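You operate a simulated robot arm through the tools that you are given. There is no shell and no other tool.

The job below is to be done with a simulated two-armed robot. You get a single attempt, and the scene is never put back.

## Task
Brush the dust off the three tiles in the holder.
Fine: put the brush back. What is to be rubbed or washed off counts as gone when no trace of it is left.
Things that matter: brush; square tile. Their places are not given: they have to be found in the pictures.

Only the result counts: the job must be done as asked and must still hold three seconds after the hand-in. Knocking over, shifting, dropping, spilling or breaking anything else fails it.

## Robot
Two 7-joint arms with two-finger parallel grippers on one trunk that stands fixed in place. Base frame: the origin is at the foot of the trunk, x ahead of it, y to its left, z up. Units: mm, degrees, N and s.
The left shoulder is at [60, 144, 950], the right one opposite. With the tool pointing down near the work surface each hand reaches from about 320 to 740 mm from the base axis, measured 20 degrees to its own side. Payload 1.57 kg a hand.
Tool frame (each hand has its own): the origin (TCP) lies between the finger pads and is the grasp point; the fingertips stand 30 mm ahead of it; z points along the fingers, y is the line along which they close. The gripper opens to 110 mm. The fingers are 24 mm wide and 12 mm thick; the gripper's body (48 by 112 mm) begins 78 mm behind the TCP.
Orientation is that of the tool frame in the base frame, as [roll, pitch, yaw] about the fixed x, y, z axes, in that order (R = Rz(yaw) Ry(pitch) Rx(roll)). With the fingers straight down and closing along the base's y, the tool's x points along the base's -x, its y along +y and its z along -z.

## Interface
- The arms move only by the tool arm_command. It takes "left_targets", "right_targets" or both (then of equal length, played together; a hand with none holds still); each is a list of rows, each a list of 7 numbers: the shift along the tool's x, y, z in units of 50 mm (1.0 is 50 mm), then the turn, a rotation vector about the tool's x, y, z in units of 4 degrees (1.0 is 4 degrees), then the finger opening in m, from 0 to 0.11. In form: [[dx, dy, dz, ax, ay, az, gripper], ...]. A call has 1 to 20 rows; each row shifts and turns the commanded pose from where the row before left it, along the tool's axes as they then stand. A call with a number of a shift or a turn outside -1 to 1 is refused whole. Each row takes 0.2 s and may step no farther than 50 mm and 8.6 degrees from the row before; otherwise, or with a gripper value out of range, the whole call is refused. A pose out of reach is approached as far as the arm can. The call stops where the force on the tool passes 40 N (or 10 N more than at its start, if that is more) or the arm is blocked; 0.2 s more then pass. Each finger travels about 45 mm/s and halts on what it meets, pressing with about 34 N; the grip force reading is that of the motor and also rises with nothing between the fingers. The clock runs only during rows and for 0.2 s after the last one: add rows that do not move to give the fingers time. The reply holds the time, the measured pose of the TCP, the force on the tool along the base axes, the opening and the grip force, in the units named above and with some noise, with the torque about the TCP (base axes, N m) and any sound that the robot's microphone picked up.
- Cameras (640 x 400 px; columns grow to the right, rows downward): "scene" is now at [36.9, 26.4, 1552.6]; the picture's right is [0.36, -0.93, 0.00], its down [-0.76, -0.29, -0.58] and it looks along [0.54, 0.20, -0.82] (base axes); focal length 320 px, centre (320, 200). "left" rides on the left gripper at [70, -16, -141] in its tool frame; the picture's right is [0.23, 0.97, 0.00], its down [-0.86, 0.20, -0.48] and it looks along [-0.47, 0.11, 0.88] (tool axes); focal length 222 px, centre (320, 200). "right" rides on the right gripper at [70, 16, -141] in its tool frame; the picture's right is [-0.23, 0.97, 0.00], its down [-0.85, -0.20, -0.48] and it looks along [-0.47, -0.11, 0.88] (tool axes); focal length 222 px, centre (320, 200).
- capture(camera): a new picture of that camera. The clock stands still meanwhile.
- slide_trunk(by): slides the trunk up (or, below 0, down) by that many mm; the arms and the scene camera ride with it, the base frame stays. It gives what a move gives, with no picture.
- turn_head(pan, tilt): turns the head with the scene camera to pan (to the left, within 86 degrees either way) and tilt (down, from -29 to 69), counted from straight ahead of the robot. It gives what a move gives.
- measure_at(camera, pixels): for up to 12 pixels [column, row] of the newest picture of that camera ("zoom" is the newest enlarged one), the place [x, y, z] in the base frame of the surface seen there, good to about 2 mm. The clock stands still meanwhile.
- enlarge(camera, box): a new picture of the part [left, top, right, bottom] of that camera's present view, enlarged. The clock stands still meanwhile.
- sign_off(): hands the job in; it is judged then, once.

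Leave the grippers open and the arms clear of the work at the hand-in unless told otherwise.

The tools are called after "Request:" as a command line: name --argument value ..., lists and objects as JSON in quotes. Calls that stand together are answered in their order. arm_command: Moves the arms, as the interface text tells. Its arguments: {"type":"object","properties":{"left_targets":{"type":"array","items":{"type":"array","items":{"type":"number"}}},"right_targets":{"type":"array","items":{"type":"array","items":{"type":"number"}}}},"required":[]} The other tools are called the same way: slide_trunk (by) moves the trunk up or down; turn_head (pan, tilt) turns the head that bears the scene camera; capture (camera) takes a picture; measure_at (camera, pixels) gives the place of the surface under pixels of a picture; enlarge (camera, box) takes an enlarged picture of a part of a camera's view; sign_off () hands the job in.

At the start:

```text
time_s: 0.0
left_tool_pos: [319.5, 332.1, 1098.9]
left_ee_rot: [180.0, 0.0, 179.9]
left_wrist_force: [0.3, 0.2, 0.5]
left_ft_torque: [0.0, -0.01, -0.01]
left_finger_gap: 110.0
left_gripper_force: 0.0
right_tool_pos: [389.6, 29.2, 1145.4]
right_ee_rot: [179.9, 0.1, -180.0]
right_wrist_force: [-0.2, -1.0, -0.5]
right_ft_torque: [-0.01, -0.01, 0.0]
right_finger_gap: 109.9
right_gripper_force: 0.0
trunk travel left (down, up): [-549.0, 41.0]
head pan, tilt (commanded): [20.8, 54.9]
```

scene: 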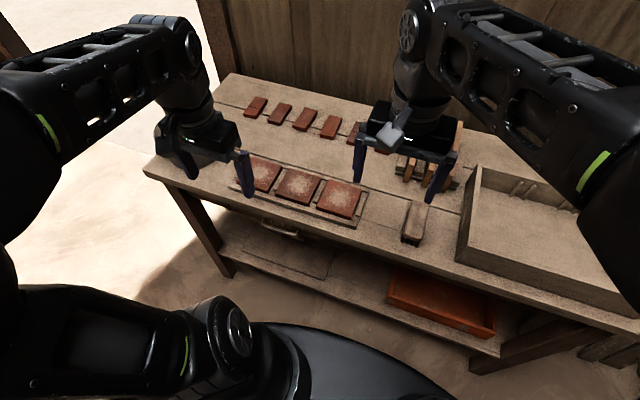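
right: 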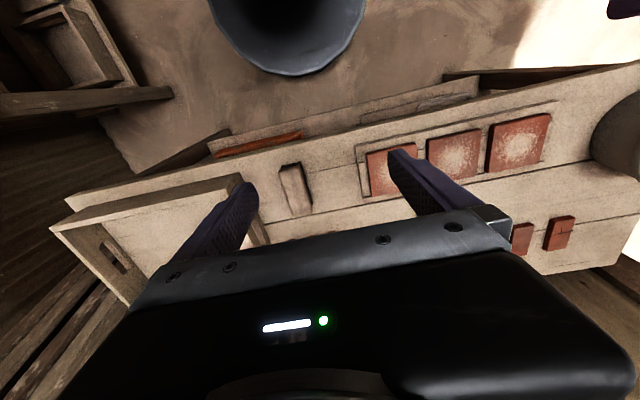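
left: 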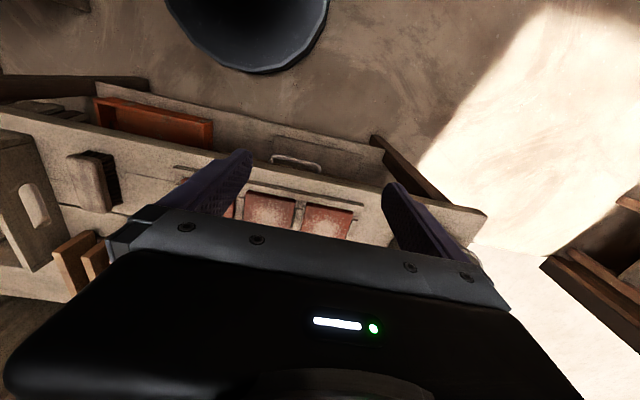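

I see three dusty square tiles in a holder around scene pixels (260,175), (298,186), (340,198), and a block that looks like a brush near (413,222). I'll enlarge both areas to look closer.

Request:
enlarge --camera "scene" --box '[220, 130, 380, 230]'

Request:
enlarge --camera "scene" --box '[340, 150, 500, 250]'

Request:
enlarge --camera "right" --box '[240, 90, 560, 290]'

```text
4.00 times, centred on (300, 180) of scene
```

zoom: 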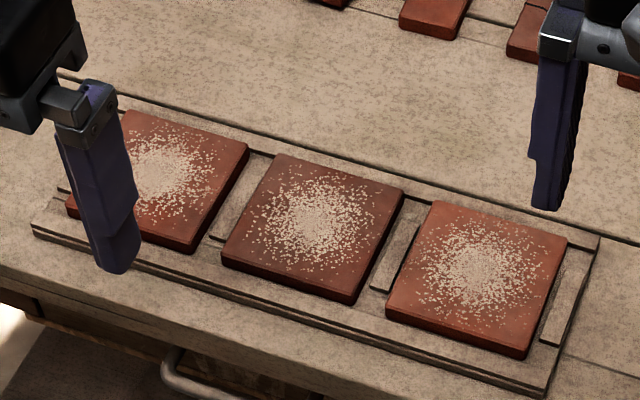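

```text
4.00 times, centred on (420, 200) of scene
```

zoom: 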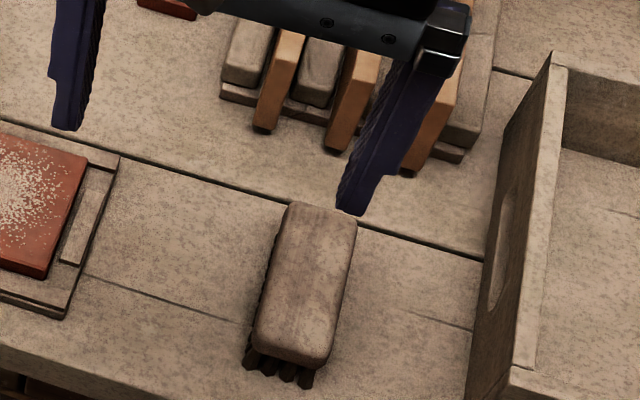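

```text
2.00 times, centred on (400, 190) of right
```

zoom: 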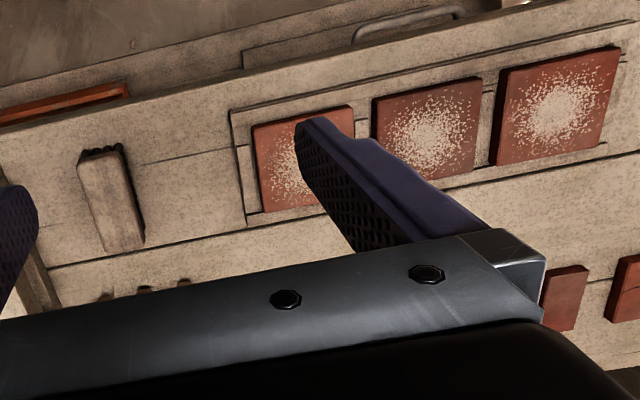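

The block at scene (413,222) has bristles under it, so that's the brush. I'll enlarge the tile area again and measure the tile corners and holder points.

Request:
enlarge --camera "scene" --box '[220, 130, 380, 230]'

Request:
measure_at --camera "zoom" --pixels '[[435, 206], [562, 245], [525, 350], [392, 310], [281, 158], [399, 195], [351, 297], [228, 262], [130, 116], [243, 152], [188, 244], [75, 207]]'

Request:
measure_at --camera "zoom" --pixels '[[475, 275], [317, 222], [165, 175], [400, 245], [570, 290], [470, 358], [235, 205], [595, 240], [545, 390], [320, 330], [600, 350], [500, 190]]'

Request:
enlarge --camera "scene" --box '[380, 190, 444, 230]'

```text
4.00 times, centred on (300, 180) of scene
```

zoom: 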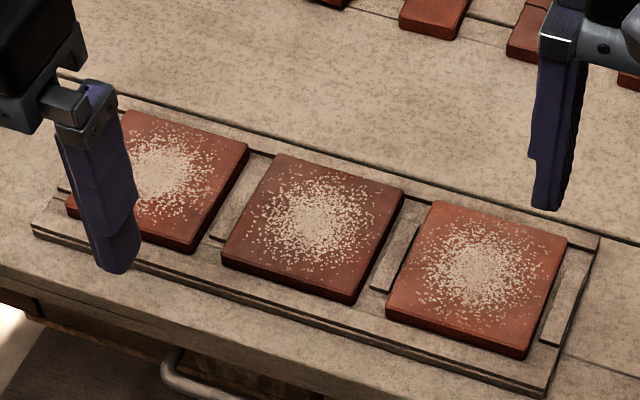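

```text
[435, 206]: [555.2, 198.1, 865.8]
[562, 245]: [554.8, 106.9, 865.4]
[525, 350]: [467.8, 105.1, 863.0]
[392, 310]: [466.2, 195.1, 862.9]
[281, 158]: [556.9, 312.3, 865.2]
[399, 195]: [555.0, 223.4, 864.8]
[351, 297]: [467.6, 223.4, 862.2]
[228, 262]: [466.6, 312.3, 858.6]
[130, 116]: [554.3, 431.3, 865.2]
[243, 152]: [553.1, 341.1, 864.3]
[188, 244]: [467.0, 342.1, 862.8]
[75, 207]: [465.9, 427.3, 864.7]
```

```text
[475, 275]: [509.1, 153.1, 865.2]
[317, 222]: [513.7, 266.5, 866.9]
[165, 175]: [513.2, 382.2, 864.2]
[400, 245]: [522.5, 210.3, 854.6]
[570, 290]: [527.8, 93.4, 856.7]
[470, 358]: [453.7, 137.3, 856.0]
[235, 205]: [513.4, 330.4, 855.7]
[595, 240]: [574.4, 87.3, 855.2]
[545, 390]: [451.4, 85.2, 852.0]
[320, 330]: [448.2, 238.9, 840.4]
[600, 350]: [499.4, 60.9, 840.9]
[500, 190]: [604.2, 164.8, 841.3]
```

```text
10.00 times, centred on (412, 210) of scene
```

zoom: 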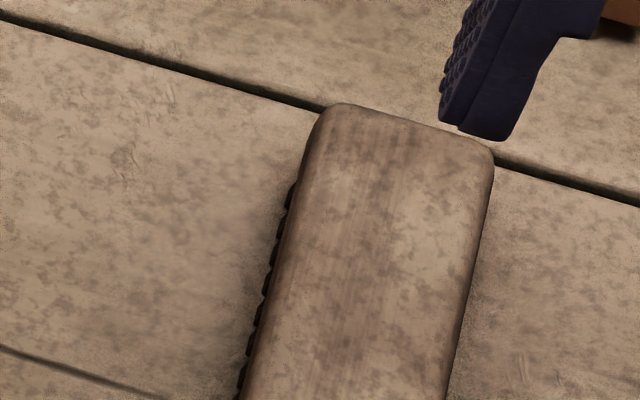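

Tiles are about 90 mm squares with tops near z=865, table near z=841. Now I'll view the whole brush and measure it.

Request:
enlarge --camera "scene" --box '[364, 190, 460, 250]'

```text
6.67 times, centred on (412, 220) of scene
```

zoom: 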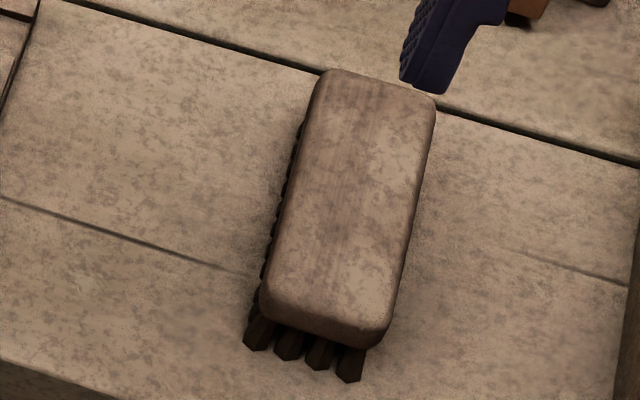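

I see the brush with its wood back on top, long axis running from (380,85) to (320,330) in the zoom, bristles below. I'll measure its corners and the table around it.

Request:
measure_at --camera "zoom" --pixels '[[330, 80], [425, 105], [380, 325], [272, 300], [350, 200], [380, 90], [325, 315], [410, 210], [295, 190], [256, 335], [350, 372], [300, 385]]'

Request:
measure_at --camera "scene" --pixels '[[470, 175], [478, 185], [462, 240], [405, 178], [430, 190], [440, 250], [400, 245], [300, 220], [360, 235], [380, 165], [355, 128], [460, 260]]'

```text
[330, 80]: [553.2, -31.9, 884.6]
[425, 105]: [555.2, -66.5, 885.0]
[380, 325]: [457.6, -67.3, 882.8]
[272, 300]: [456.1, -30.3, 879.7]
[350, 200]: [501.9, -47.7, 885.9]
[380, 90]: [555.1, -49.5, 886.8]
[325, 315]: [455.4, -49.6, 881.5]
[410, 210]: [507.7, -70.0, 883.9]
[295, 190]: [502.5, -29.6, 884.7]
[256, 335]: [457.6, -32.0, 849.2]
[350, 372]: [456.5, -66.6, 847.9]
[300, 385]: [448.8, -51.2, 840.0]
```

```text
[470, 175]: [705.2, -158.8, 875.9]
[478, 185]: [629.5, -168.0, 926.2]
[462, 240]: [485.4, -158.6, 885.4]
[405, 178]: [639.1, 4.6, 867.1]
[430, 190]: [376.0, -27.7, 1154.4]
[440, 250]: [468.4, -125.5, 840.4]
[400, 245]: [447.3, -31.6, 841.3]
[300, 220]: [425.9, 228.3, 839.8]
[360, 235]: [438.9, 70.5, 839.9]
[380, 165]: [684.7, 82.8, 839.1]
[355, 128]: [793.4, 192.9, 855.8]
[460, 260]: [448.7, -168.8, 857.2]
```

The brush spans about x 453–557, y −70…−29, with its top at z≈885 and the bristles standing on the table at z≈841. The left hand can reach both the brush and all the tiles, so I'll first take the right hand out of the way to its own side, keeping it high.

Request:
arm_command --right_targets '[[0.14, -0.7, 0, 0, 0, 0, 0.11], [0.14, -0.7, 0, 0, 0, 0, 0.11], [0.14, -0.7, 0, 0, 0, 0, 0.11], [0.14, -0.7, 0, 0, 0, 0, 0.11], [0.14, -0.7, 0, 0, 0, 0, 0.11], [0.14, -0.7, 0, 0, 0, 0, 0.11], [0.14, -0.7, 0, 0, 0, 0, 0.11], [0.14, -0.7, 0, 0, 0, 0, 0.11], [0.14, -0.7, 0, 0, 0, 0, 0.11], [0.14, -0.7, 0, 0, 0, 0, 0.11]]'

```text
time_s: 2.2
left_tool_pos: [319.8, 330.9, 1099.6]
left_ee_rot: [179.9, 0.0, 180.0]
left_wrist_force: [0.6, 0.6, 0.2]
left_ft_torque: [-0.01, -0.01, 0.0]
left_finger_gap: 110.2
left_gripper_force: 0.1
right_tool_pos: [317.9, -322.3, 1141.7]
right_ee_rot: [179.8, 0.1, 180.0]
right_wrist_force: [-1.4, 0.7, 0.8]
right_ft_torque: [-0.03, -0.04, 0.01]
right_finger_gap: 110.0
right_gripper_force: 0.1
trunk travel left (down, up): [-549.0, 41.0]
head pan, tilt (commanded): [20.8, 54.9]
```

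The right hand is now at y≈−322. I'll take a fresh scene picture to see the workspace without the arm in the way.

Request:
capture --camera "scene"

```text
taken
```

scene: 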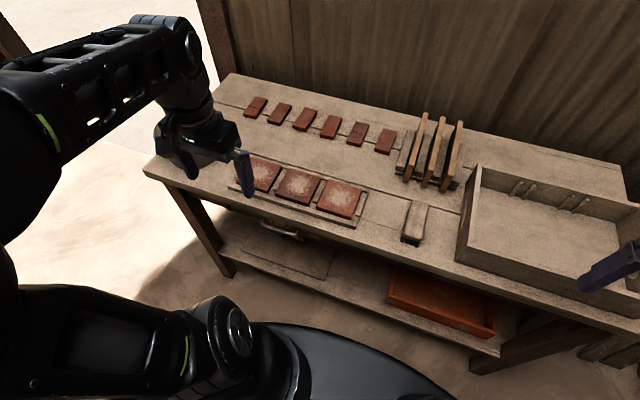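

The brush is at (413,222), a rack with three upright boards at (430,150), and the box at (540,220). I'll measure the heights of those neighbours for clearance.

Request:
measure_at --camera "scene" --pixels '[[425, 116], [443, 120], [459, 123], [407, 180], [425, 185], [443, 188], [478, 168], [465, 215], [462, 225], [460, 250], [412, 205], [408, 235]]'

Request:
enlarge --camera "scene" --box '[380, 100, 500, 260]'

```text
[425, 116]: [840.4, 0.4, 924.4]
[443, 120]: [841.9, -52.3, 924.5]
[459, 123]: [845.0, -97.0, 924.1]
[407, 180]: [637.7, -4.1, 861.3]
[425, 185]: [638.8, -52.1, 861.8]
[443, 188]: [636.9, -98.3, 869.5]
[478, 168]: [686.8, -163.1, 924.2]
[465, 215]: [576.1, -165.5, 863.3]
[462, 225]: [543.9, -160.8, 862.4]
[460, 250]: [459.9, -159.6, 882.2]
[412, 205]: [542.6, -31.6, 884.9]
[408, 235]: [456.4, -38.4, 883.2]
```

```text
2.50 times, centred on (440, 180) of scene
```

zoom: 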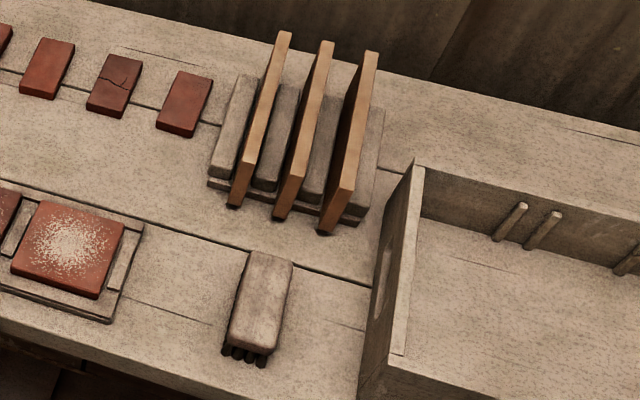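

Everything else near the brush is clear (boards start at x≈637, box wall at y≈−160 with its top at 926). Now I'll move the left hand over the brush at about (505, −49.5, 1050), opening narrowed to 80 mm.

Request:
arm_command --left_targets '[[-0.337, -0.69, 0.09, 0, 0, 0, 0.11], [-0.337, -0.69, 0.09, 0, 0, 0, 0.11], [-0.337, -0.69, 0.09, 0, 0, 0, 0.11], [-0.337, -0.69, 0.09, 0, 0, 0, 0.1], [-0.337, -0.69, 0.09, 0, 0, 0, 0.1], [-0.337, -0.69, 0.09, 0, 0, 0, 0.1], [-0.337, -0.69, 0.09, 0, 0, 0, 0.09], [-0.337, -0.69, 0.09, 0, 0, 0, 0.08], [-0.337, -0.69, 0.09, 0, 0, 0, 0.08], [-0.337, -0.69, 0.09, 0, 0, 0, 0.08], [-0.337, -0.69, 0.09, 0, 0, 0, 0.08], [0, 0, 0, 0, 0, 0, 0.08], [0, 0, 0, 0, 0, 0, 0.08]]'

```text
time_s: 5.0
left_tool_pos: [509.0, -48.8, 1048.4]
left_ee_rot: [-180.0, 0.1, 180.0]
left_wrist_force: [0.1, -0.7, 0.3]
left_ft_torque: [0.0, -0.02, 0.01]
left_finger_gap: 80.1
left_gripper_force: 0.1
right_tool_pos: [319.1, -323.0, 1142.5]
right_ee_rot: [179.9, 0.2, -180.0]
right_wrist_force: [-0.4, 0.2, 0.2]
right_ft_torque: [0.03, -0.01, -0.01]
right_finger_gap: 110.2
right_gripper_force: 0.1
trunk travel left (down, up): [-549.0, 41.0]
head pan, tilt (commanded): [20.8, 54.9]
```

The left hand is at (509, −49, 1048) as planned. I'll check the brush in the left camera and the scene.

Request:
capture --camera "left"

Request:
capture --camera "scene"

```text
taken
```

left: 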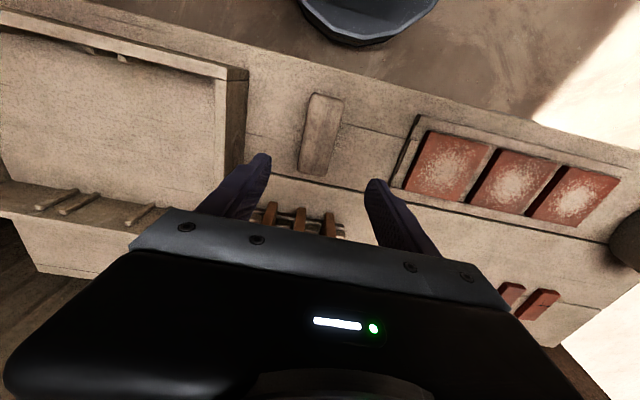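

```text
taken
```

scene: 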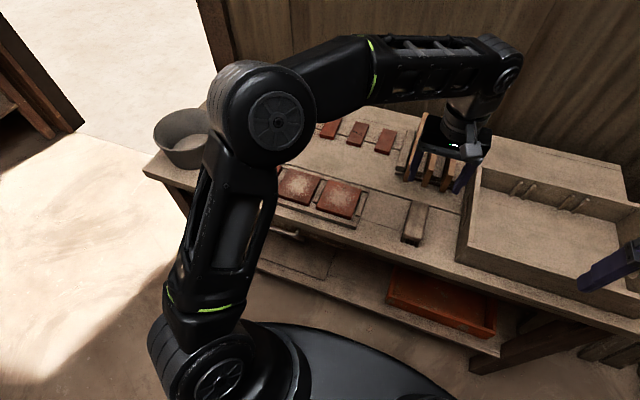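

There's a bucket at scene (183,137) that the arm previously hid. I'll measure it for clearance, and measure the brush corners from the left camera too.

Request:
measure_at --camera "scene" --pixels '[[155, 130], [175, 150], [183, 165], [190, 110], [205, 140], [180, 130]]'

Request:
enlarge --camera "left" --box '[240, 75, 400, 175]'

```text
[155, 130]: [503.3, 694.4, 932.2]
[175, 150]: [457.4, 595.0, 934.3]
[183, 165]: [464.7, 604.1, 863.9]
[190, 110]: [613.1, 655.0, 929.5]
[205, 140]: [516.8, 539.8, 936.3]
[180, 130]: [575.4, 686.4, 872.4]
```

```text
4.00 times, centred on (320, 125) of left
```

zoom: 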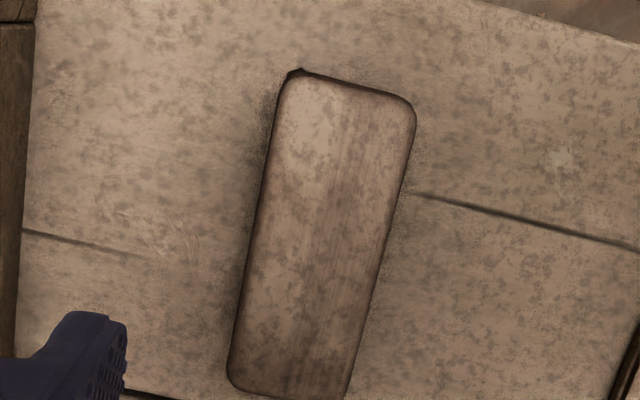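

The bucket stands at about (535, 620) with its rim at z≈935 – clear of the tile strokes. I'll measure the brush corners in this left-camera zoom.

Request:
measure_at --camera "zoom" --pixels '[[300, 85], [400, 108], [345, 95], [290, 200], [388, 220], [340, 210], [255, 340], [355, 350], [300, 380], [285, 75], [278, 90], [412, 120]]'

Request:
measure_at --camera "left" --pixels '[[316, 96], [342, 103], [302, 165], [325, 172], [314, 173], [320, 135], [345, 135], [300, 150]]'

```text
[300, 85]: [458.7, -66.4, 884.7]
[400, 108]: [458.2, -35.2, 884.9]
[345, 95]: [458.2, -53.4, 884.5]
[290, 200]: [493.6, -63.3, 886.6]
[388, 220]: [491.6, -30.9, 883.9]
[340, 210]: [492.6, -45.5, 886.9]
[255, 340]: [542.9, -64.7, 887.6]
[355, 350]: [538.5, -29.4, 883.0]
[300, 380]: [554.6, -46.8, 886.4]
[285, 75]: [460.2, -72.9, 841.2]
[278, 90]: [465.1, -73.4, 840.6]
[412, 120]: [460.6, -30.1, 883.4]
```

```text
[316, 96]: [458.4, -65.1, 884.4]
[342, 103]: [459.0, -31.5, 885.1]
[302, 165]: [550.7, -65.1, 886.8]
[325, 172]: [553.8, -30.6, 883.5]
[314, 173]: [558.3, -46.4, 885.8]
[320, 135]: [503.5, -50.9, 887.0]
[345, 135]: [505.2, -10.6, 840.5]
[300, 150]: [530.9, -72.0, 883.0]
```

The brush centre is at about (506, −49) with its top at z≈886; the hand is already square over it. I'll go down in steps to about z=890 first, fingers passing either side.

Request:
arm_command --left_targets '[[0.03, 0, 0.63, 0, 0, 0, 0.08], [0.03, 0, 0.63, 0, 0, 0, 0.08], [0, 0, 0.63, 0, 0, 0, 0.08], [0, 0, 0.63, 0, 0, 0, 0.08], [0, 0, 0.63, 0, 0, 0, 0.08], [0, 0, 0, 0, 0, 0, 0.08]]'

```text
time_s: 6.4
left_tool_pos: [501.5, -47.3, 890.8]
left_ee_rot: [180.0, -0.1, 179.9]
left_wrist_force: [0.9, 0.4, -0.3]
left_ft_torque: [0.01, 0.0, -0.04]
left_finger_gap: 80.1
left_gripper_force: 0.2
right_tool_pos: [316.8, -322.8, 1141.4]
right_ee_rot: [179.9, 0.1, -179.9]
right_wrist_force: [0.0, 0.4, 0.0]
right_ft_torque: [0.01, -0.01, -0.04]
right_finger_gap: 110.0
right_gripper_force: 0.1
trunk travel left (down, up): [-549.0, 41.0]
head pan, tilt (commanded): [20.8, 54.9]
```

At z≈891 with no contact. A last small correction to (506, −49) and down to z≈878, then I'll close the fingers.

Request:
arm_command --left_targets '[[-0.08, -0.03, 0, 0, 0, 0, 0.08], [0, 0, 0.14, 0, 0, 0, 0.08], [0, 0, 0.13, 0, 0, 0, 0.08], [0, 0, 0, 0, 0, 0, 0.08], [0, 0, 0, 0, 0, 0, 0.08]]'

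Request:
capture --camera "left"

Request:
capture --camera "scene"

```text
time_s: 7.6
left_tool_pos: [505.9, -49.6, 878.1]
left_ee_rot: [179.9, 0.1, 180.0]
left_wrist_force: [0.0, 0.4, -0.7]
left_ft_torque: [0.01, 0.0, 0.0]
left_finger_gap: 80.1
left_gripper_force: 0.1
right_tool_pos: [318.9, -322.0, 1143.2]
right_ee_rot: [179.9, 0.1, -179.9]
right_wrist_force: [-0.5, 0.4, 0.0]
right_ft_torque: [0.04, -0.01, 0.0]
right_finger_gap: 110.1
right_gripper_force: 0.0
trunk travel left (down, up): [-549.0, 41.0]
head pan, tilt (commanded): [20.8, 54.9]
```

```text
taken
```

left: 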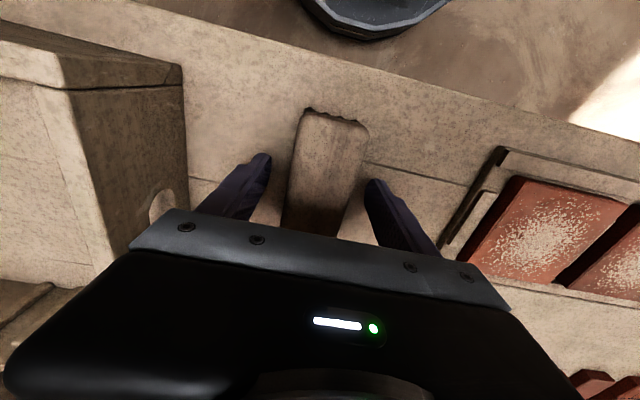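

```text
taken
```

scene: 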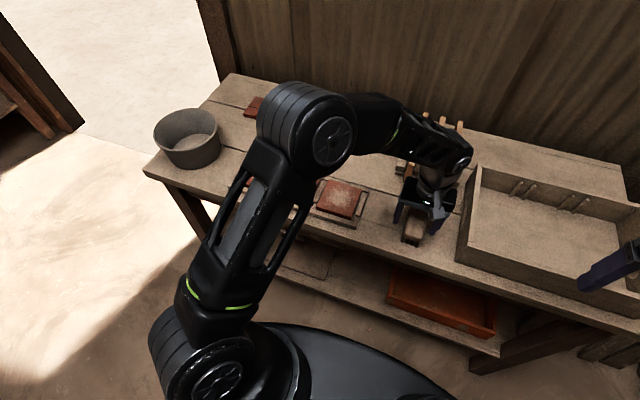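

The brush sits between the fingers (finger inner faces around columns 268 and 370, brush between). I'll close the fingers now and give them time.

Request:
arm_command --left_targets '[[0, 0, 0, 0, 0, 0, 0.06], [0, 0, 0, 0, 0, 0, 0.05], [0, 0, 0, 0, 0, 0, 0.03], [0, 0, 0, 0, 0, 0, 0.02], [0, 0, 0, 0, 0, 0, 0.02], [0, 0, 0, 0, 0, 0, 0.02]]'

```text
time_s: 9.0
left_tool_pos: [506.1, -48.7, 878.9]
left_ee_rot: [-180.0, 0.0, 180.0]
left_wrist_force: [0.2, 0.6, 0.4]
left_ft_torque: [0.01, 0.0, 0.01]
left_finger_gap: 45.6
left_gripper_force: 34.3
right_tool_pos: [319.2, -321.9, 1141.6]
right_ee_rot: [179.8, 0.1, 179.9]
right_wrist_force: [0.5, 0.0, 0.2]
right_ft_torque: [0.04, 0.02, -0.01]
right_finger_gap: 110.0
right_gripper_force: 0.0
trunk travel left (down, up): [-549.0, 41.0]
head pan, tilt (commanded): [20.8, 54.9]
```

Grip holds at 45.6 mm opening with 34 N. Now I'll lift the brush straight up by 60 mm and check it.

Request:
arm_command --left_targets '[[0, 0, -0.2, 0, 0, 0, 0.02], [0, 0, -0.3, 0, 0, 0, 0.02], [0, 0, -0.35, 0, 0, 0, 0.02], [0, 0, -0.35, 0, 0, 0, 0.02], [0, 0, 0, 0, 0, 0, 0.02], [0, 0, 0, 0, 0, 0, 0.02]]'

Request:
capture --camera "left"

Request:
enlarge --camera "scene" --box '[320, 140, 480, 240]'

```text
time_s: 10.4
left_tool_pos: [506.3, -48.0, 938.9]
left_ee_rot: [-180.0, 0.0, 180.0]
left_wrist_force: [-0.5, -0.1, -1.5]
left_ft_torque: [0.03, 0.01, 0.01]
left_finger_gap: 45.5
left_gripper_force: 33.7
right_tool_pos: [318.9, -321.6, 1141.3]
right_ee_rot: [179.9, 0.1, -180.0]
right_wrist_force: [-0.2, 0.3, -0.3]
right_ft_torque: [0.0, -0.02, -0.01]
right_finger_gap: 110.0
right_gripper_force: 0.1
trunk travel left (down, up): [-549.0, 41.0]
head pan, tilt (commanded): [20.8, 54.9]
```

```text
taken
```

left: 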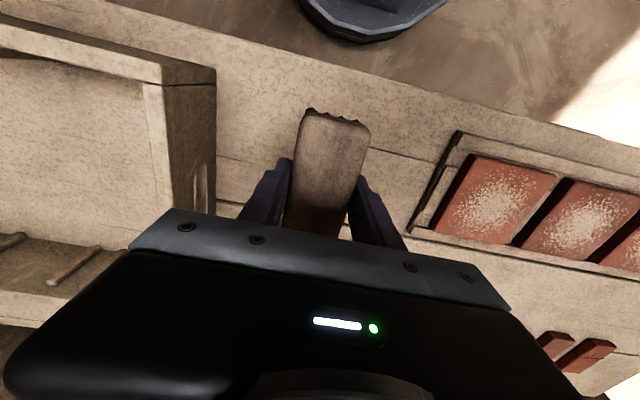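

```text
4.00 times, centred on (400, 190) of scene
```

zoom: 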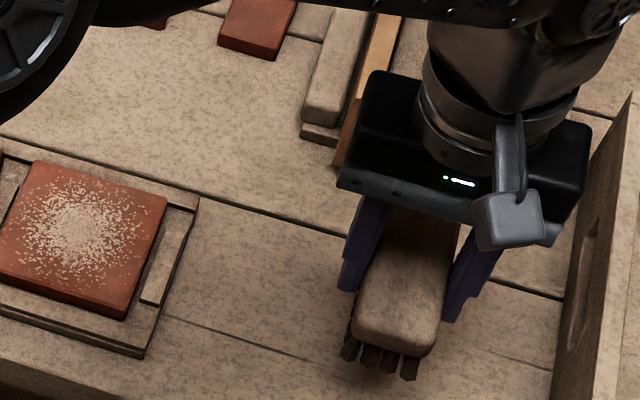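

The brush came up cleanly and level. I'll carry it over the nearest tile (y≈130, x≈511) and lower it to about z=909, just above the tile.

Request:
arm_command --left_targets '[[-0.02, 0.5, 0, 0, 0, 0, 0.02], [-0.02, 0.8, 0, 0, 0, 0, 0.02], [-0.02, 0.8, 0, 0, 0, 0, 0.02], [-0.02, 0.8, 0, 0, 0, 0, 0.02], [-0.02, 0.68, 0, 0, 0, 0, 0.02], [0, 0, 0, 0, 0, 0, 0.02], [0, 0, 0.3, 0, 0, 0, 0.02], [0, 0, 0.29, 0, 0, 0, 0.02], [0, 0, 0, 0, 0, 0, 0.02], [0, 0, 0, 0, 0, 0, 0.02]]'

Request:
enlarge --camera "scene" --box '[290, 140, 418, 220]'

Request:
capture --camera "left"

```text
time_s: 12.6
left_tool_pos: [510.9, 131.2, 906.9]
left_ee_rot: [-180.0, 0.1, 180.0]
left_wrist_force: [0.1, -0.2, -0.6]
left_ft_torque: [-0.02, 0.01, -0.01]
left_finger_gap: 45.3
left_gripper_force: 33.5
right_tool_pos: [318.4, -322.7, 1142.2]
right_ee_rot: [179.9, 0.0, -179.9]
right_wrist_force: [0.3, -0.3, 0.1]
right_ft_torque: [0.01, 0.03, 0.0]
right_finger_gap: 110.0
right_gripper_force: 0.0
trunk travel left (down, up): [-549.0, 41.0]
head pan, tilt (commanded): [20.8, 54.9]
```

```text
5.00 times, centred on (354, 180) of scene
```

zoom: 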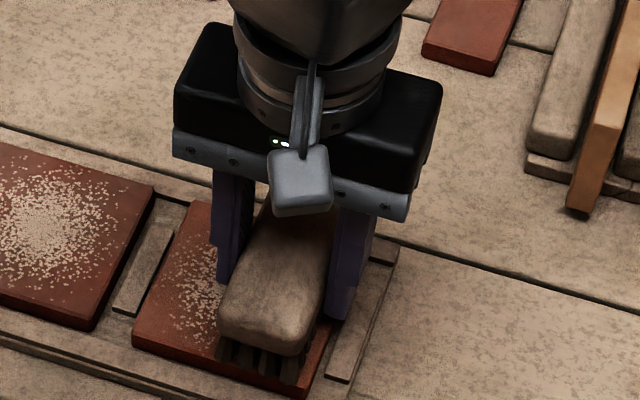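

```text
taken
```

left: 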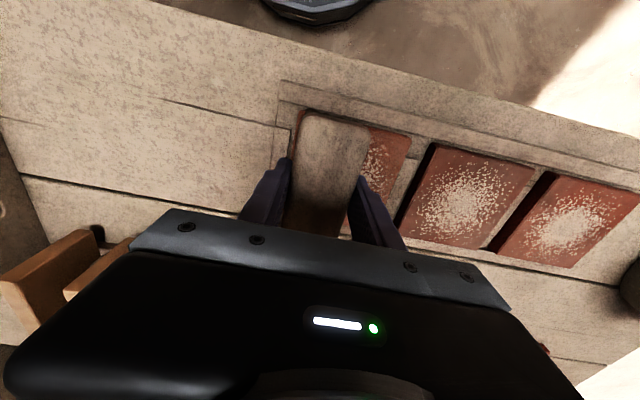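

The brush hovers just over the tile's right half. I'll lower in small steps and watch the vertical force for contact.

Request:
arm_command --left_targets '[[0, 0, 0.04, 0, 0, 0, 0.02], [0, 0, 0.04, 0, 0, 0, 0.02], [0, 0, 0, 0, 0, 0, 0.02], [0, 0, 0, 0, 0, 0, 0.02]]'

Request:
arm_command --left_targets '[[0, 0, 0.03, 0, 0, 0, 0.02], [0, 0, 0, 0, 0, 0, 0.02], [0, 0, 0, 0, 0, 0, 0.02]]'

```text
time_s: 13.6
left_tool_pos: [511.1, 130.1, 903.4]
left_ee_rot: [-179.9, 0.0, 179.9]
left_wrist_force: [-0.9, -0.3, -0.7]
left_ft_torque: [0.0, -0.04, 0.01]
left_finger_gap: 45.2
left_gripper_force: 33.9
right_tool_pos: [317.8, -322.1, 1141.4]
right_ee_rot: [179.9, 0.1, 179.9]
right_wrist_force: [-0.3, 0.0, 1.0]
right_ft_torque: [0.02, -0.01, 0.02]
right_finger_gap: 109.9
right_gripper_force: 0.0
trunk travel left (down, up): [-549.0, 41.0]
head pan, tilt (commanded): [20.8, 54.9]
```

```text
time_s: 14.4
left_tool_pos: [511.0, 131.2, 903.1]
left_ee_rot: [180.0, 0.1, -180.0]
left_wrist_force: [0.5, 2.0, 10.9]
left_ft_torque: [0.12, 0.4, -0.03]
left_finger_gap: 45.4
left_gripper_force: 33.8
right_tool_pos: [317.4, -321.8, 1143.5]
right_ee_rot: [179.9, 0.2, -179.9]
right_wrist_force: [0.1, 0.2, -0.8]
right_ft_torque: [-0.01, 0.0, 0.0]
right_finger_gap: 110.2
right_gripper_force: 0.1
trunk travel left (down, up): [-549.0, 41.0]
head pan, tilt (commanded): [20.8, 54.9]
```

Contact: about 11 N up-force at z≈903. Now a gentle stroke: first right to the tile's right edge, then left across it.

Request:
arm_command --left_targets '[[0, -0.15, 0, 0, 0, 0, 0.02], [0, -0.2, 0, 0, 0, 0, 0.02], [0, -0.2, 0, 0, 0, 0, 0.02], [0, 0.2, 0, 0, 0, 0, 0.02], [0, 0.2, 0, 0, 0, 0, 0.02], [0, 0.2, 0, 0, 0, 0, 0.02], [0, 0.2, 0, 0, 0, 0, 0.02], [0, 0, 0, 0, 0, 0, 0.02]]'

Request:
capture --camera "left"

Request:
enlarge --camera "scene" --box '[290, 140, 418, 220]'

```text
time_s: 16.2
left_tool_pos: [510.8, 143.8, 902.9]
left_ee_rot: [-179.9, 0.0, 179.9]
left_wrist_force: [1.2, -4.9, 11.9]
left_ft_torque: [-0.22, 0.16, 0.06]
left_finger_gap: 45.4
left_gripper_force: 33.9
right_tool_pos: [317.0, -322.6, 1141.4]
right_ee_rot: [179.9, 0.2, -180.0]
right_wrist_force: [0.4, 0.0, 0.3]
right_ft_torque: [0.0, -0.01, 0.02]
right_finger_gap: 110.3
right_gripper_force: 0.0
trunk travel left (down, up): [-549.0, 41.0]
head pan, tilt (commanded): [20.8, 54.9]
```

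```text
taken
```

left: 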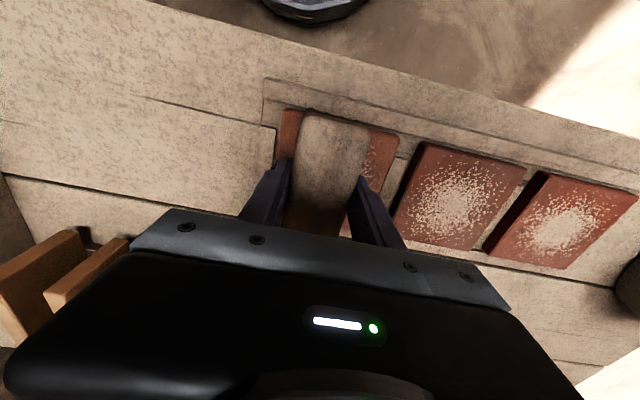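

```text
5.00 times, centred on (354, 180) of scene
```

zoom: 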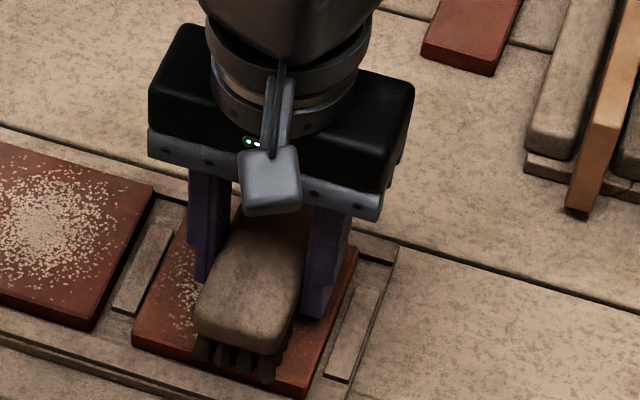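

The right part of the tile behind the brush is now clean, and the tile has not moved. I'll continue left to the tile's left edge (y≈192), then sweep back to the right edge and finish mid-tile, then lift.

Request:
arm_command --left_targets '[[0, 0.2, 0, 0, 0, 0, 0.02], [0, 0.2, 0, 0, 0, 0, 0.02], [0, 0.2, 0, 0, 0, 0, 0.02], [0, 0.2, 0, 0, 0, 0, 0.02], [0, 0.2, 0, 0, 0, 0, 0.02], [0, -0.2, 0, 0, 0, 0, 0.02], [0, -0.2, 0, 0, 0, 0, 0.02], [0, -0.2, 0, 0, 0, 0, 0.02], [0, -0.2, 0, 0, 0, 0, 0.02], [0, -0.2, 0, 0, 0, 0, 0.02], [0, -0.2, 0, 0, 0, 0, 0.02], [0, -0.2, 0, 0, 0, 0, 0.02], [0, -0.2, 0, 0, 0, 0, 0.02], [0, 0.2, 0, 0, 0, 0, 0.02], [0, 0.2, 0, 0, 0, 0, 0.02], [0, 0.2, 0, 0, 0, 0, 0.02], [0, 0, -0.1, 0, 0, 0, 0.02], [0, 0, -0.3, 0, 0, 0, 0.02], [0, 0, -0.3, 0, 0, 0, 0.02], [0, 0, 0, 0, 0, 0, 0.02]]'

Request:
capture --camera "left"

Request:
enlarge --camera "scene" --box '[290, 140, 418, 220]'

```text
time_s: 20.4
left_tool_pos: [512.0, 144.2, 939.4]
left_ee_rot: [-179.9, -0.1, -180.0]
left_wrist_force: [0.1, 0.1, -1.3]
left_ft_torque: [-0.03, -0.04, -0.02]
left_finger_gap: 45.4
left_gripper_force: 34.0
right_tool_pos: [318.3, -322.4, 1142.7]
right_ee_rot: [179.8, 0.0, -180.0]
right_wrist_force: [0.8, -0.6, -0.2]
right_ft_torque: [-0.01, 0.01, 0.02]
right_finger_gap: 110.3
right_gripper_force: 0.1
trunk travel left (down, up): [-549.0, 41.0]
head pan, tilt (commanded): [20.8, 54.9]
```

```text
taken
```

left: 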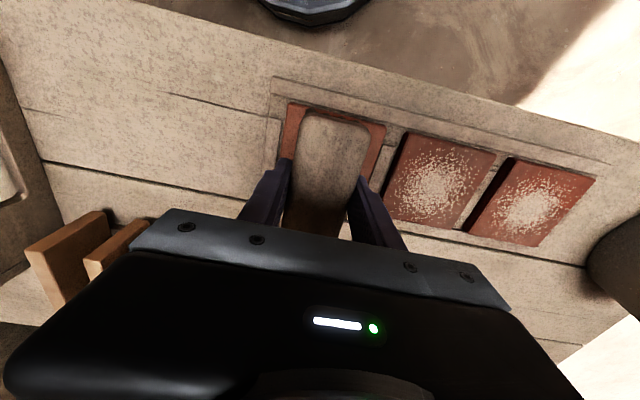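

```text
5.00 times, centred on (354, 180) of scene
```

zoom: 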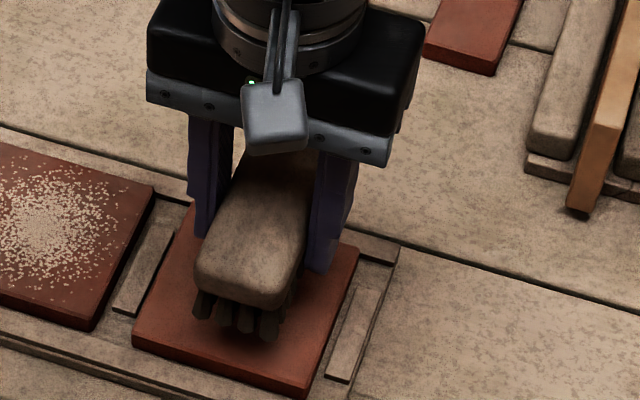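

The visible part of the first tile is clean. I'll move to above the middle tile (y≈246), lower until just above contact, and check the first tile in the process.

Request:
arm_command --left_targets '[[0, 0.5, 0, 0, 0, 0, 0.02], [0, 0.8, 0, 0, 0, 0, 0.02], [0, 0.77, 0, 0, 0, 0, 0.02], [0, 0, 0, 0, 0, 0, 0.02], [0, 0, 0.3, 0, 0, 0, 0.02], [0, 0, 0.3, 0, 0, 0, 0.02], [0, 0, 0.03, 0, 0, 0, 0.02], [0, 0, 0.03, 0, 0, 0, 0.02], [0, 0, 0, 0, 0, 0, 0.02], [0, 0, 0, 0, 0, 0, 0.02]]'

Request:
enlarge --camera "scene" --box '[250, 140, 410, 240]'

```text
time_s: 22.6
left_tool_pos: [511.3, 246.7, 906.4]
left_ee_rot: [-180.0, 0.0, 179.9]
left_wrist_force: [-0.7, 0.1, -2.0]
left_ft_torque: [0.01, -0.03, -0.02]
left_finger_gap: 45.5
left_gripper_force: 34.2
right_tool_pos: [318.4, -322.0, 1141.1]
right_ee_rot: [180.0, 0.1, -180.0]
right_wrist_force: [0.3, 0.4, 0.6]
right_ft_torque: [0.0, -0.01, -0.02]
right_finger_gap: 109.8
right_gripper_force: 0.2
trunk travel left (down, up): [-549.0, 41.0]
head pan, tilt (commanded): [20.8, 54.9]
```

```text
4.00 times, centred on (330, 190) of scene
```

zoom: 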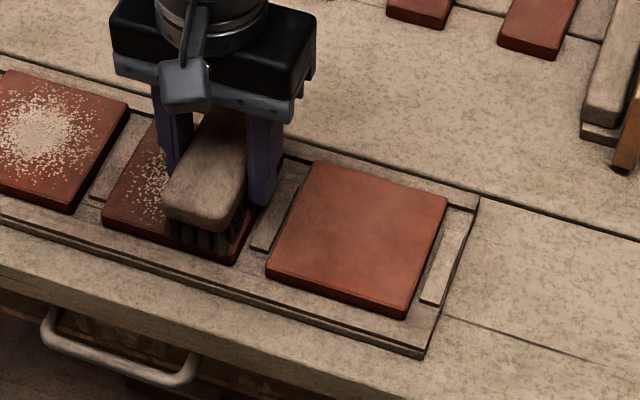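

The first tile looks clean at this scale. I'll zoom in harder on it for any leftover haze.

Request:
enlarge --camera "scene" --box '[316, 175, 380, 215]'

Request:
enlarge --camera "scene" --box '[328, 178, 368, 203]'

```text
10.00 times, centred on (348, 195) of scene
```

zoom: 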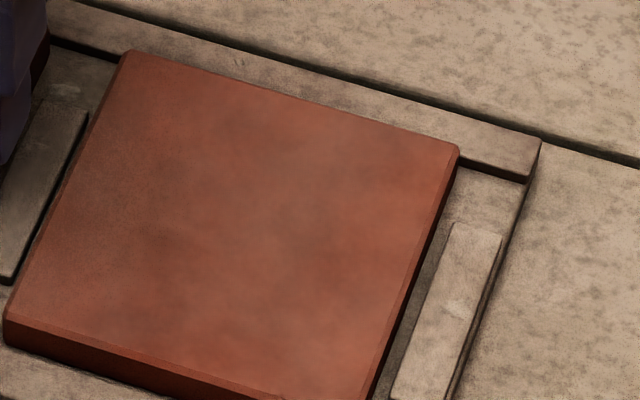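

```text
16.00 times, centred on (348, 190) of scene
```

zoom: 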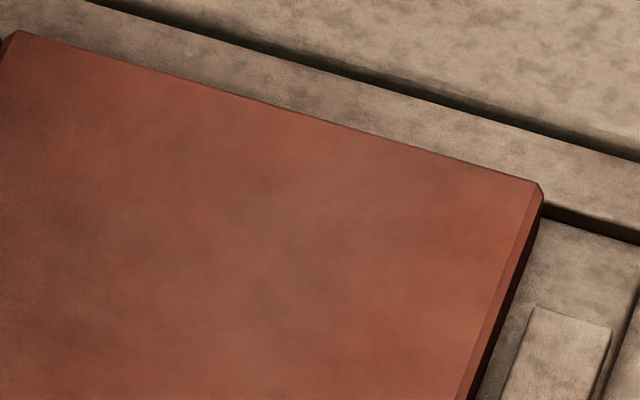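

The first tile shows no dust specks, only the tile's own mottled colour. Now I'll lower onto the middle tile and read the contact force.

Request:
arm_command --left_targets '[[0, 0, 0.02, 0, 0, 0, 0.02], [0, 0, 0.02, 0, 0, 0, 0.02], [0, 0, 0, 0, 0, 0, 0.02], [0, 0, 0, 0, 0, 0, 0.02]]'

```text
time_s: 23.6
left_tool_pos: [511.6, 247.4, 903.1]
left_ee_rot: [-180.0, 0.0, -180.0]
left_wrist_force: [0.9, -0.4, 2.0]
left_ft_torque: [0.02, 0.03, -0.05]
left_finger_gap: 45.2
left_gripper_force: 33.9
right_tool_pos: [318.3, -321.7, 1141.9]
right_ee_rot: [179.9, 0.1, -179.9]
right_wrist_force: [0.2, 0.8, -0.8]
right_ft_torque: [0.04, 0.03, 0.0]
right_finger_gap: 110.2
right_gripper_force: 0.1
trunk travel left (down, up): [-549.0, 41.0]
head pan, tilt (commanded): [20.8, 54.9]
```

Light contact (about 3 N). A further 0.75 mm for the same pressure as before.

Request:
arm_command --left_targets '[[0, 0, 0.015, 0, 0, 0, 0.02], [0, 0, 0, 0, 0, 0, 0.02], [0, 0, 0, 0, 0, 0, 0.02]]'

```text
time_s: 24.4
left_tool_pos: [511.0, 246.1, 904.0]
left_ee_rot: [-180.0, 0.0, 179.9]
left_wrist_force: [-1.2, 0.3, 9.8]
left_ft_torque: [0.04, 0.23, 0.01]
left_finger_gap: 45.5
left_gripper_force: 34.0
right_tool_pos: [317.1, -321.6, 1141.3]
right_ee_rot: [179.9, 0.2, -180.0]
right_wrist_force: [0.7, -1.0, 0.2]
right_ft_torque: [-0.02, 0.0, -0.01]
right_finger_gap: 110.1
right_gripper_force: 0.1
trunk travel left (down, up): [-549.0, 41.0]
head pan, tilt (commanded): [20.8, 54.9]
```

About 10 N now. I'll sweep right to the tile's right edge, left across to its left edge, and back to the middle, then lift.

Request:
arm_command --left_targets '[[0, -0.18, 0, 0, 0, 0, 0.02], [0, -0.18, 0, 0, 0, 0, 0.02], [0, 0.2, 0, 0, 0, 0, 0.02], [0, 0.2, 0, 0, 0, 0, 0.02], [0, 0.2, 0, 0, 0, 0, 0.02], [0, 0.2, 0, 0, 0, 0, 0.02], [0, 0.2, 0, 0, 0, 0, 0.02], [0, 0.2, 0, 0, 0, 0, 0.02], [0, 0.2, 0, 0, 0, 0, 0.02], [0, 0.2, 0, 0, 0, 0, 0.02], [0, -0.2, 0, 0, 0, 0, 0.02], [0, -0.2, 0, 0, 0, 0, 0.02], [0, -0.2, 0, 0, 0, 0, 0.02], [0, -0.2, 0, 0, 0, 0, 0.02], [0, -0.2, 0, 0, 0, 0, 0.02], [0, -0.2, 0, 0, 0, 0, 0.02], [0, 0, 0, 0, 0, 0, 0.02]]'

Request:
enlarge --camera "scene" --box '[250, 140, 378, 220]'

```text
time_s: 28.0
left_tool_pos: [512.5, 246.9, 903.6]
left_ee_rot: [180.0, 0.0, 180.0]
left_wrist_force: [0.0, 2.7, 8.1]
left_ft_torque: [0.15, -0.16, 0.02]
left_finger_gap: 45.8
left_gripper_force: 33.7
right_tool_pos: [317.7, -322.6, 1142.0]
right_ee_rot: [179.9, 0.2, 179.9]
right_wrist_force: [-0.1, -0.6, 0.1]
right_ft_torque: [0.0, -0.04, -0.01]
right_finger_gap: 110.2
right_gripper_force: 0.0
trunk travel left (down, up): [-549.0, 41.0]
head pan, tilt (commanded): [20.8, 54.9]
```

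```text
5.00 times, centred on (314, 180) of scene
```

zoom: 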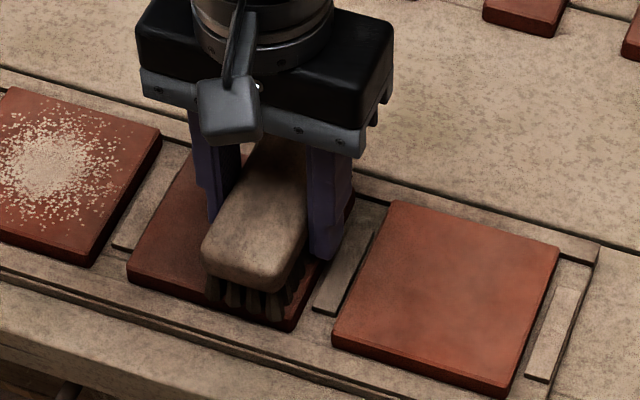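

The middle tile looks clean beside the brush. One more full pass for safety, then lift.

Request:
arm_command --left_targets '[[0, -0.2, 0, 0, 0, 0, 0.02], [0, -0.2, 0, 0, 0, 0, 0.02], [0, 0.2, 0, 0, 0, 0, 0.02], [0, 0.2, 0, 0, 0, 0, 0.02], [0, 0.2, 0, 0, 0, 0, 0.02], [0, 0.2, 0, 0, 0, 0, 0.02], [0, 0.2, 0, 0, 0, 0, 0.02], [0, 0.2, 0, 0, 0, 0, 0.02], [0, 0.2, 0, 0, 0, 0, 0.02], [0, 0.2, 0, 0, 0, 0, 0.02], [0, -0.2, 0, 0, 0, 0, 0.02], [0, -0.2, 0, 0, 0, 0, 0.02], [0, -0.2, 0, 0, 0, 0, 0.02], [0, 0, -0.1, 0, 0, 0, 0.02], [0, 0, -0.3, 0, 0, 0, 0.02], [0, 0, -0.3, 0, 0, 0, 0.02], [0, 0, 0, 0, 0, 0, 0.02]]'

```text
time_s: 31.6
left_tool_pos: [511.1, 278.9, 936.5]
left_ee_rot: [-179.9, 0.0, 180.0]
left_wrist_force: [0.6, 0.1, -0.4]
left_ft_torque: [0.04, -0.04, -0.01]
left_finger_gap: 45.7
left_gripper_force: 34.1
right_tool_pos: [318.7, -321.1, 1142.5]
right_ee_rot: [179.9, 0.1, 180.0]
right_wrist_force: [0.0, -0.1, 0.2]
right_ft_torque: [-0.02, 0.0, -0.03]
right_finger_gap: 110.2
right_gripper_force: 0.0
trunk travel left (down, up): [-549.0, 41.0]
head pan, tilt (commanded): [20.8, 54.9]
```

Lifted at y≈278. Next I'll go over the last tile (y≈364) and lower to just above it.

Request:
arm_command --left_targets '[[0, 0.4, 0, 0, 0, 0, 0.02], [0, 0.7, 0, 0, 0, 0, 0.02], [0, 0.62, 0, 0, 0, 0, 0.02], [0, 0, 0, 0, 0, 0, 0.02], [0, 0, 0.3, 0, 0, 0, 0.02], [0, 0, 0.3, 0, 0, 0, 0.02], [0, 0, 0.04, 0, 0, 0, 0.02], [0, 0, 0, 0, 0, 0, 0.02], [0, 0, 0, 0, 0, 0, 0.02]]'

Request:
enlarge --camera "scene" --box '[210, 130, 370, 230]'

Request:
enlarge --camera "scene" --box '[286, 160, 350, 200]'

```text
time_s: 33.6
left_tool_pos: [511.1, 364.2, 905.2]
left_ee_rot: [-179.9, 0.1, -180.0]
left_wrist_force: [0.2, -0.5, -0.6]
left_ft_torque: [0.01, 0.0, -0.01]
left_finger_gap: 45.2
left_gripper_force: 34.7
right_tool_pos: [317.1, -322.5, 1142.3]
right_ee_rot: [179.9, 0.1, 180.0]
right_wrist_force: [-0.3, -0.1, 0.4]
right_ft_torque: [0.02, -0.02, 0.01]
right_finger_gap: 110.1
right_gripper_force: 0.1
trunk travel left (down, up): [-549.0, 41.0]
head pan, tilt (commanded): [20.8, 54.9]
```

```text
4.00 times, centred on (290, 180) of scene
```

zoom: 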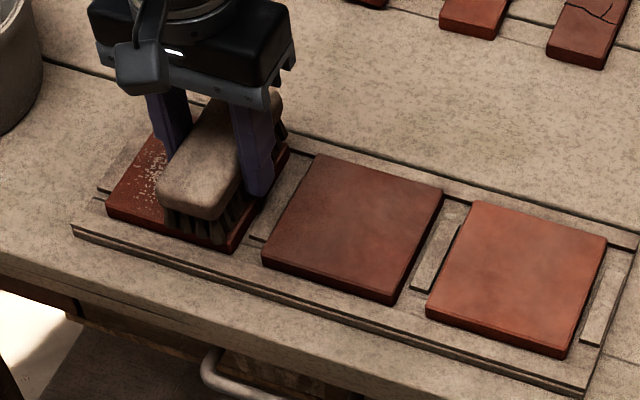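

```text
10.00 times, centred on (318, 180) of scene
```

zoom: 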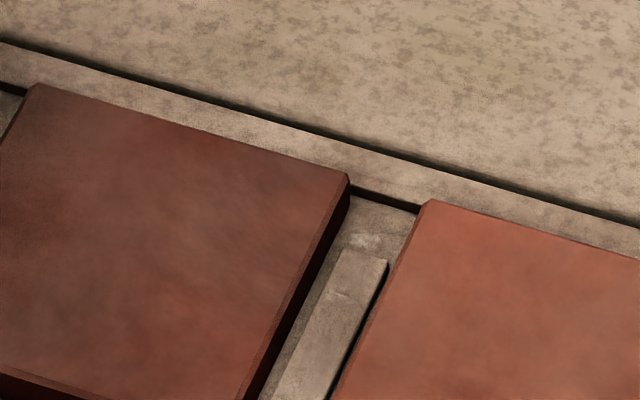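

The middle tile is clean too. I'll lower onto the last tile and read the force.

Request:
arm_command --left_targets '[[0, 0, 0.03, 0, 0, 0, 0.02], [0, 0, 0.02, 0, 0, 0, 0.02], [0, 0, 0, 0, 0, 0, 0.02], [0, 0, 0, 0, 0, 0, 0.02]]'

```text
time_s: 34.6
left_tool_pos: [510.9, 364.2, 903.4]
left_ee_rot: [-180.0, -0.1, -179.9]
left_wrist_force: [0.5, -0.2, 0.9]
left_ft_torque: [0.04, -0.04, -0.01]
left_finger_gap: 45.5
left_gripper_force: 33.7
right_tool_pos: [318.4, -321.8, 1141.7]
right_ee_rot: [179.9, 0.1, 180.0]
right_wrist_force: [-0.7, 1.1, -0.3]
right_ft_torque: [0.0, 0.04, 0.01]
right_finger_gap: 110.2
right_gripper_force: 0.0
trunk travel left (down, up): [-549.0, 41.0]
head pan, tilt (commanded): [20.8, 54.9]
```

Barely touching (about 1–2 N). I'll press 0.75 mm further.

Request:
arm_command --left_targets '[[0, 0, 0.015, 0, 0, 0, 0.02], [0, 0, 0, 0, 0, 0, 0.02], [0, 0, 0, 0, 0, 0, 0.02]]'

```text
time_s: 35.4
left_tool_pos: [510.1, 363.2, 903.2]
left_ee_rot: [179.9, 0.0, -180.0]
left_wrist_force: [-0.2, 0.6, 3.5]
left_ft_torque: [0.02, 0.0, 0.02]
left_finger_gap: 45.5
left_gripper_force: 33.3
right_tool_pos: [318.1, -321.4, 1141.6]
right_ee_rot: [179.9, 0.1, 180.0]
right_wrist_force: [0.1, 0.7, 0.5]
right_ft_torque: [0.03, -0.02, 0.0]
right_finger_gap: 109.8
right_gripper_force: 0.1
trunk travel left (down, up): [-549.0, 41.0]
head pan, tilt (commanded): [20.8, 54.9]
```

About 4–5 N. Another 0.5 mm to match the earlier pressure.

Request:
arm_command --left_targets '[[0, 0, 0.012, 0, 0, 0, 0.02], [0, 0, 0, 0, 0, 0, 0.02], [0, 0, 0, 0, 0, 0, 0.02]]'

```text
time_s: 36.2
left_tool_pos: [511.8, 364.2, 903.0]
left_ee_rot: [179.9, 0.1, 180.0]
left_wrist_force: [-0.6, 2.0, 14.3]
left_ft_torque: [0.0, 0.42, -0.06]
left_finger_gap: 45.4
left_gripper_force: 34.1
right_tool_pos: [317.6, -323.0, 1141.8]
right_ee_rot: [179.9, 0.2, -180.0]
right_wrist_force: [0.6, -0.4, -1.0]
right_ft_torque: [-0.03, 0.0, 0.01]
right_finger_gap: 110.2
right_gripper_force: 0.0
trunk travel left (down, up): [-549.0, 41.0]
head pan, tilt (commanded): [20.8, 54.9]
```

About 14 N. Same sweep: right edge, across to the left edge, and back.

Request:
arm_command --left_targets '[[0, -0.18, 0, 0, 0, 0, 0.02], [0, -0.18, 0, 0, 0, 0, 0.02], [0, 0.2, 0, 0, 0, 0, 0.02], [0, 0.2, 0, 0, 0, 0, 0.02], [0, 0.2, 0, 0, 0, 0, 0.02], [0, 0.2, 0, 0, 0, 0, 0.02], [0, 0.2, 0, 0, 0, 0, 0.02], [0, 0.2, 0, 0, 0, 0, 0.02], [0, 0.2, 0, 0, 0, 0, 0.02], [0, 0.2, 0, 0, 0, 0, 0.02], [0, -0.2, 0, 0, 0, 0, 0.02], [0, -0.2, 0, 0, 0, 0, 0.02], [0, -0.2, 0, 0, 0, 0, 0.02], [0, -0.2, 0, 0, 0, 0, 0.02], [0, -0.2, 0, 0, 0, 0, 0.02], [0, -0.2, 0, 0, 0, 0, 0.02], [0, 0, 0, 0, 0, 0, 0.02]]'

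Request:
enlarge --camera "scene" --box '[210, 130, 338, 210]'

```text
time_s: 39.8
left_tool_pos: [511.7, 367.1, 903.4]
left_ee_rot: [180.0, 0.1, -179.9]
left_wrist_force: [-0.5, 6.0, 18.0]
left_ft_torque: [0.3, -0.13, 0.04]
left_finger_gap: 45.6
left_gripper_force: 33.8
right_tool_pos: [316.0, -322.4, 1143.5]
right_ee_rot: [179.9, 0.2, -179.9]
right_wrist_force: [0.6, 1.2, 1.0]
right_ft_torque: [0.0, 0.03, 0.02]
right_finger_gap: 109.7
right_gripper_force: 0.0
trunk travel left (down, up): [-549.0, 41.0]
head pan, tilt (commanded): [20.8, 54.9]
```

```text
5.00 times, centred on (274, 170) of scene
```

zoom: 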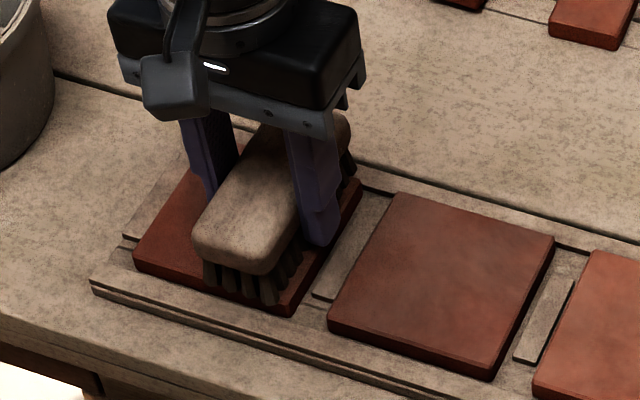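

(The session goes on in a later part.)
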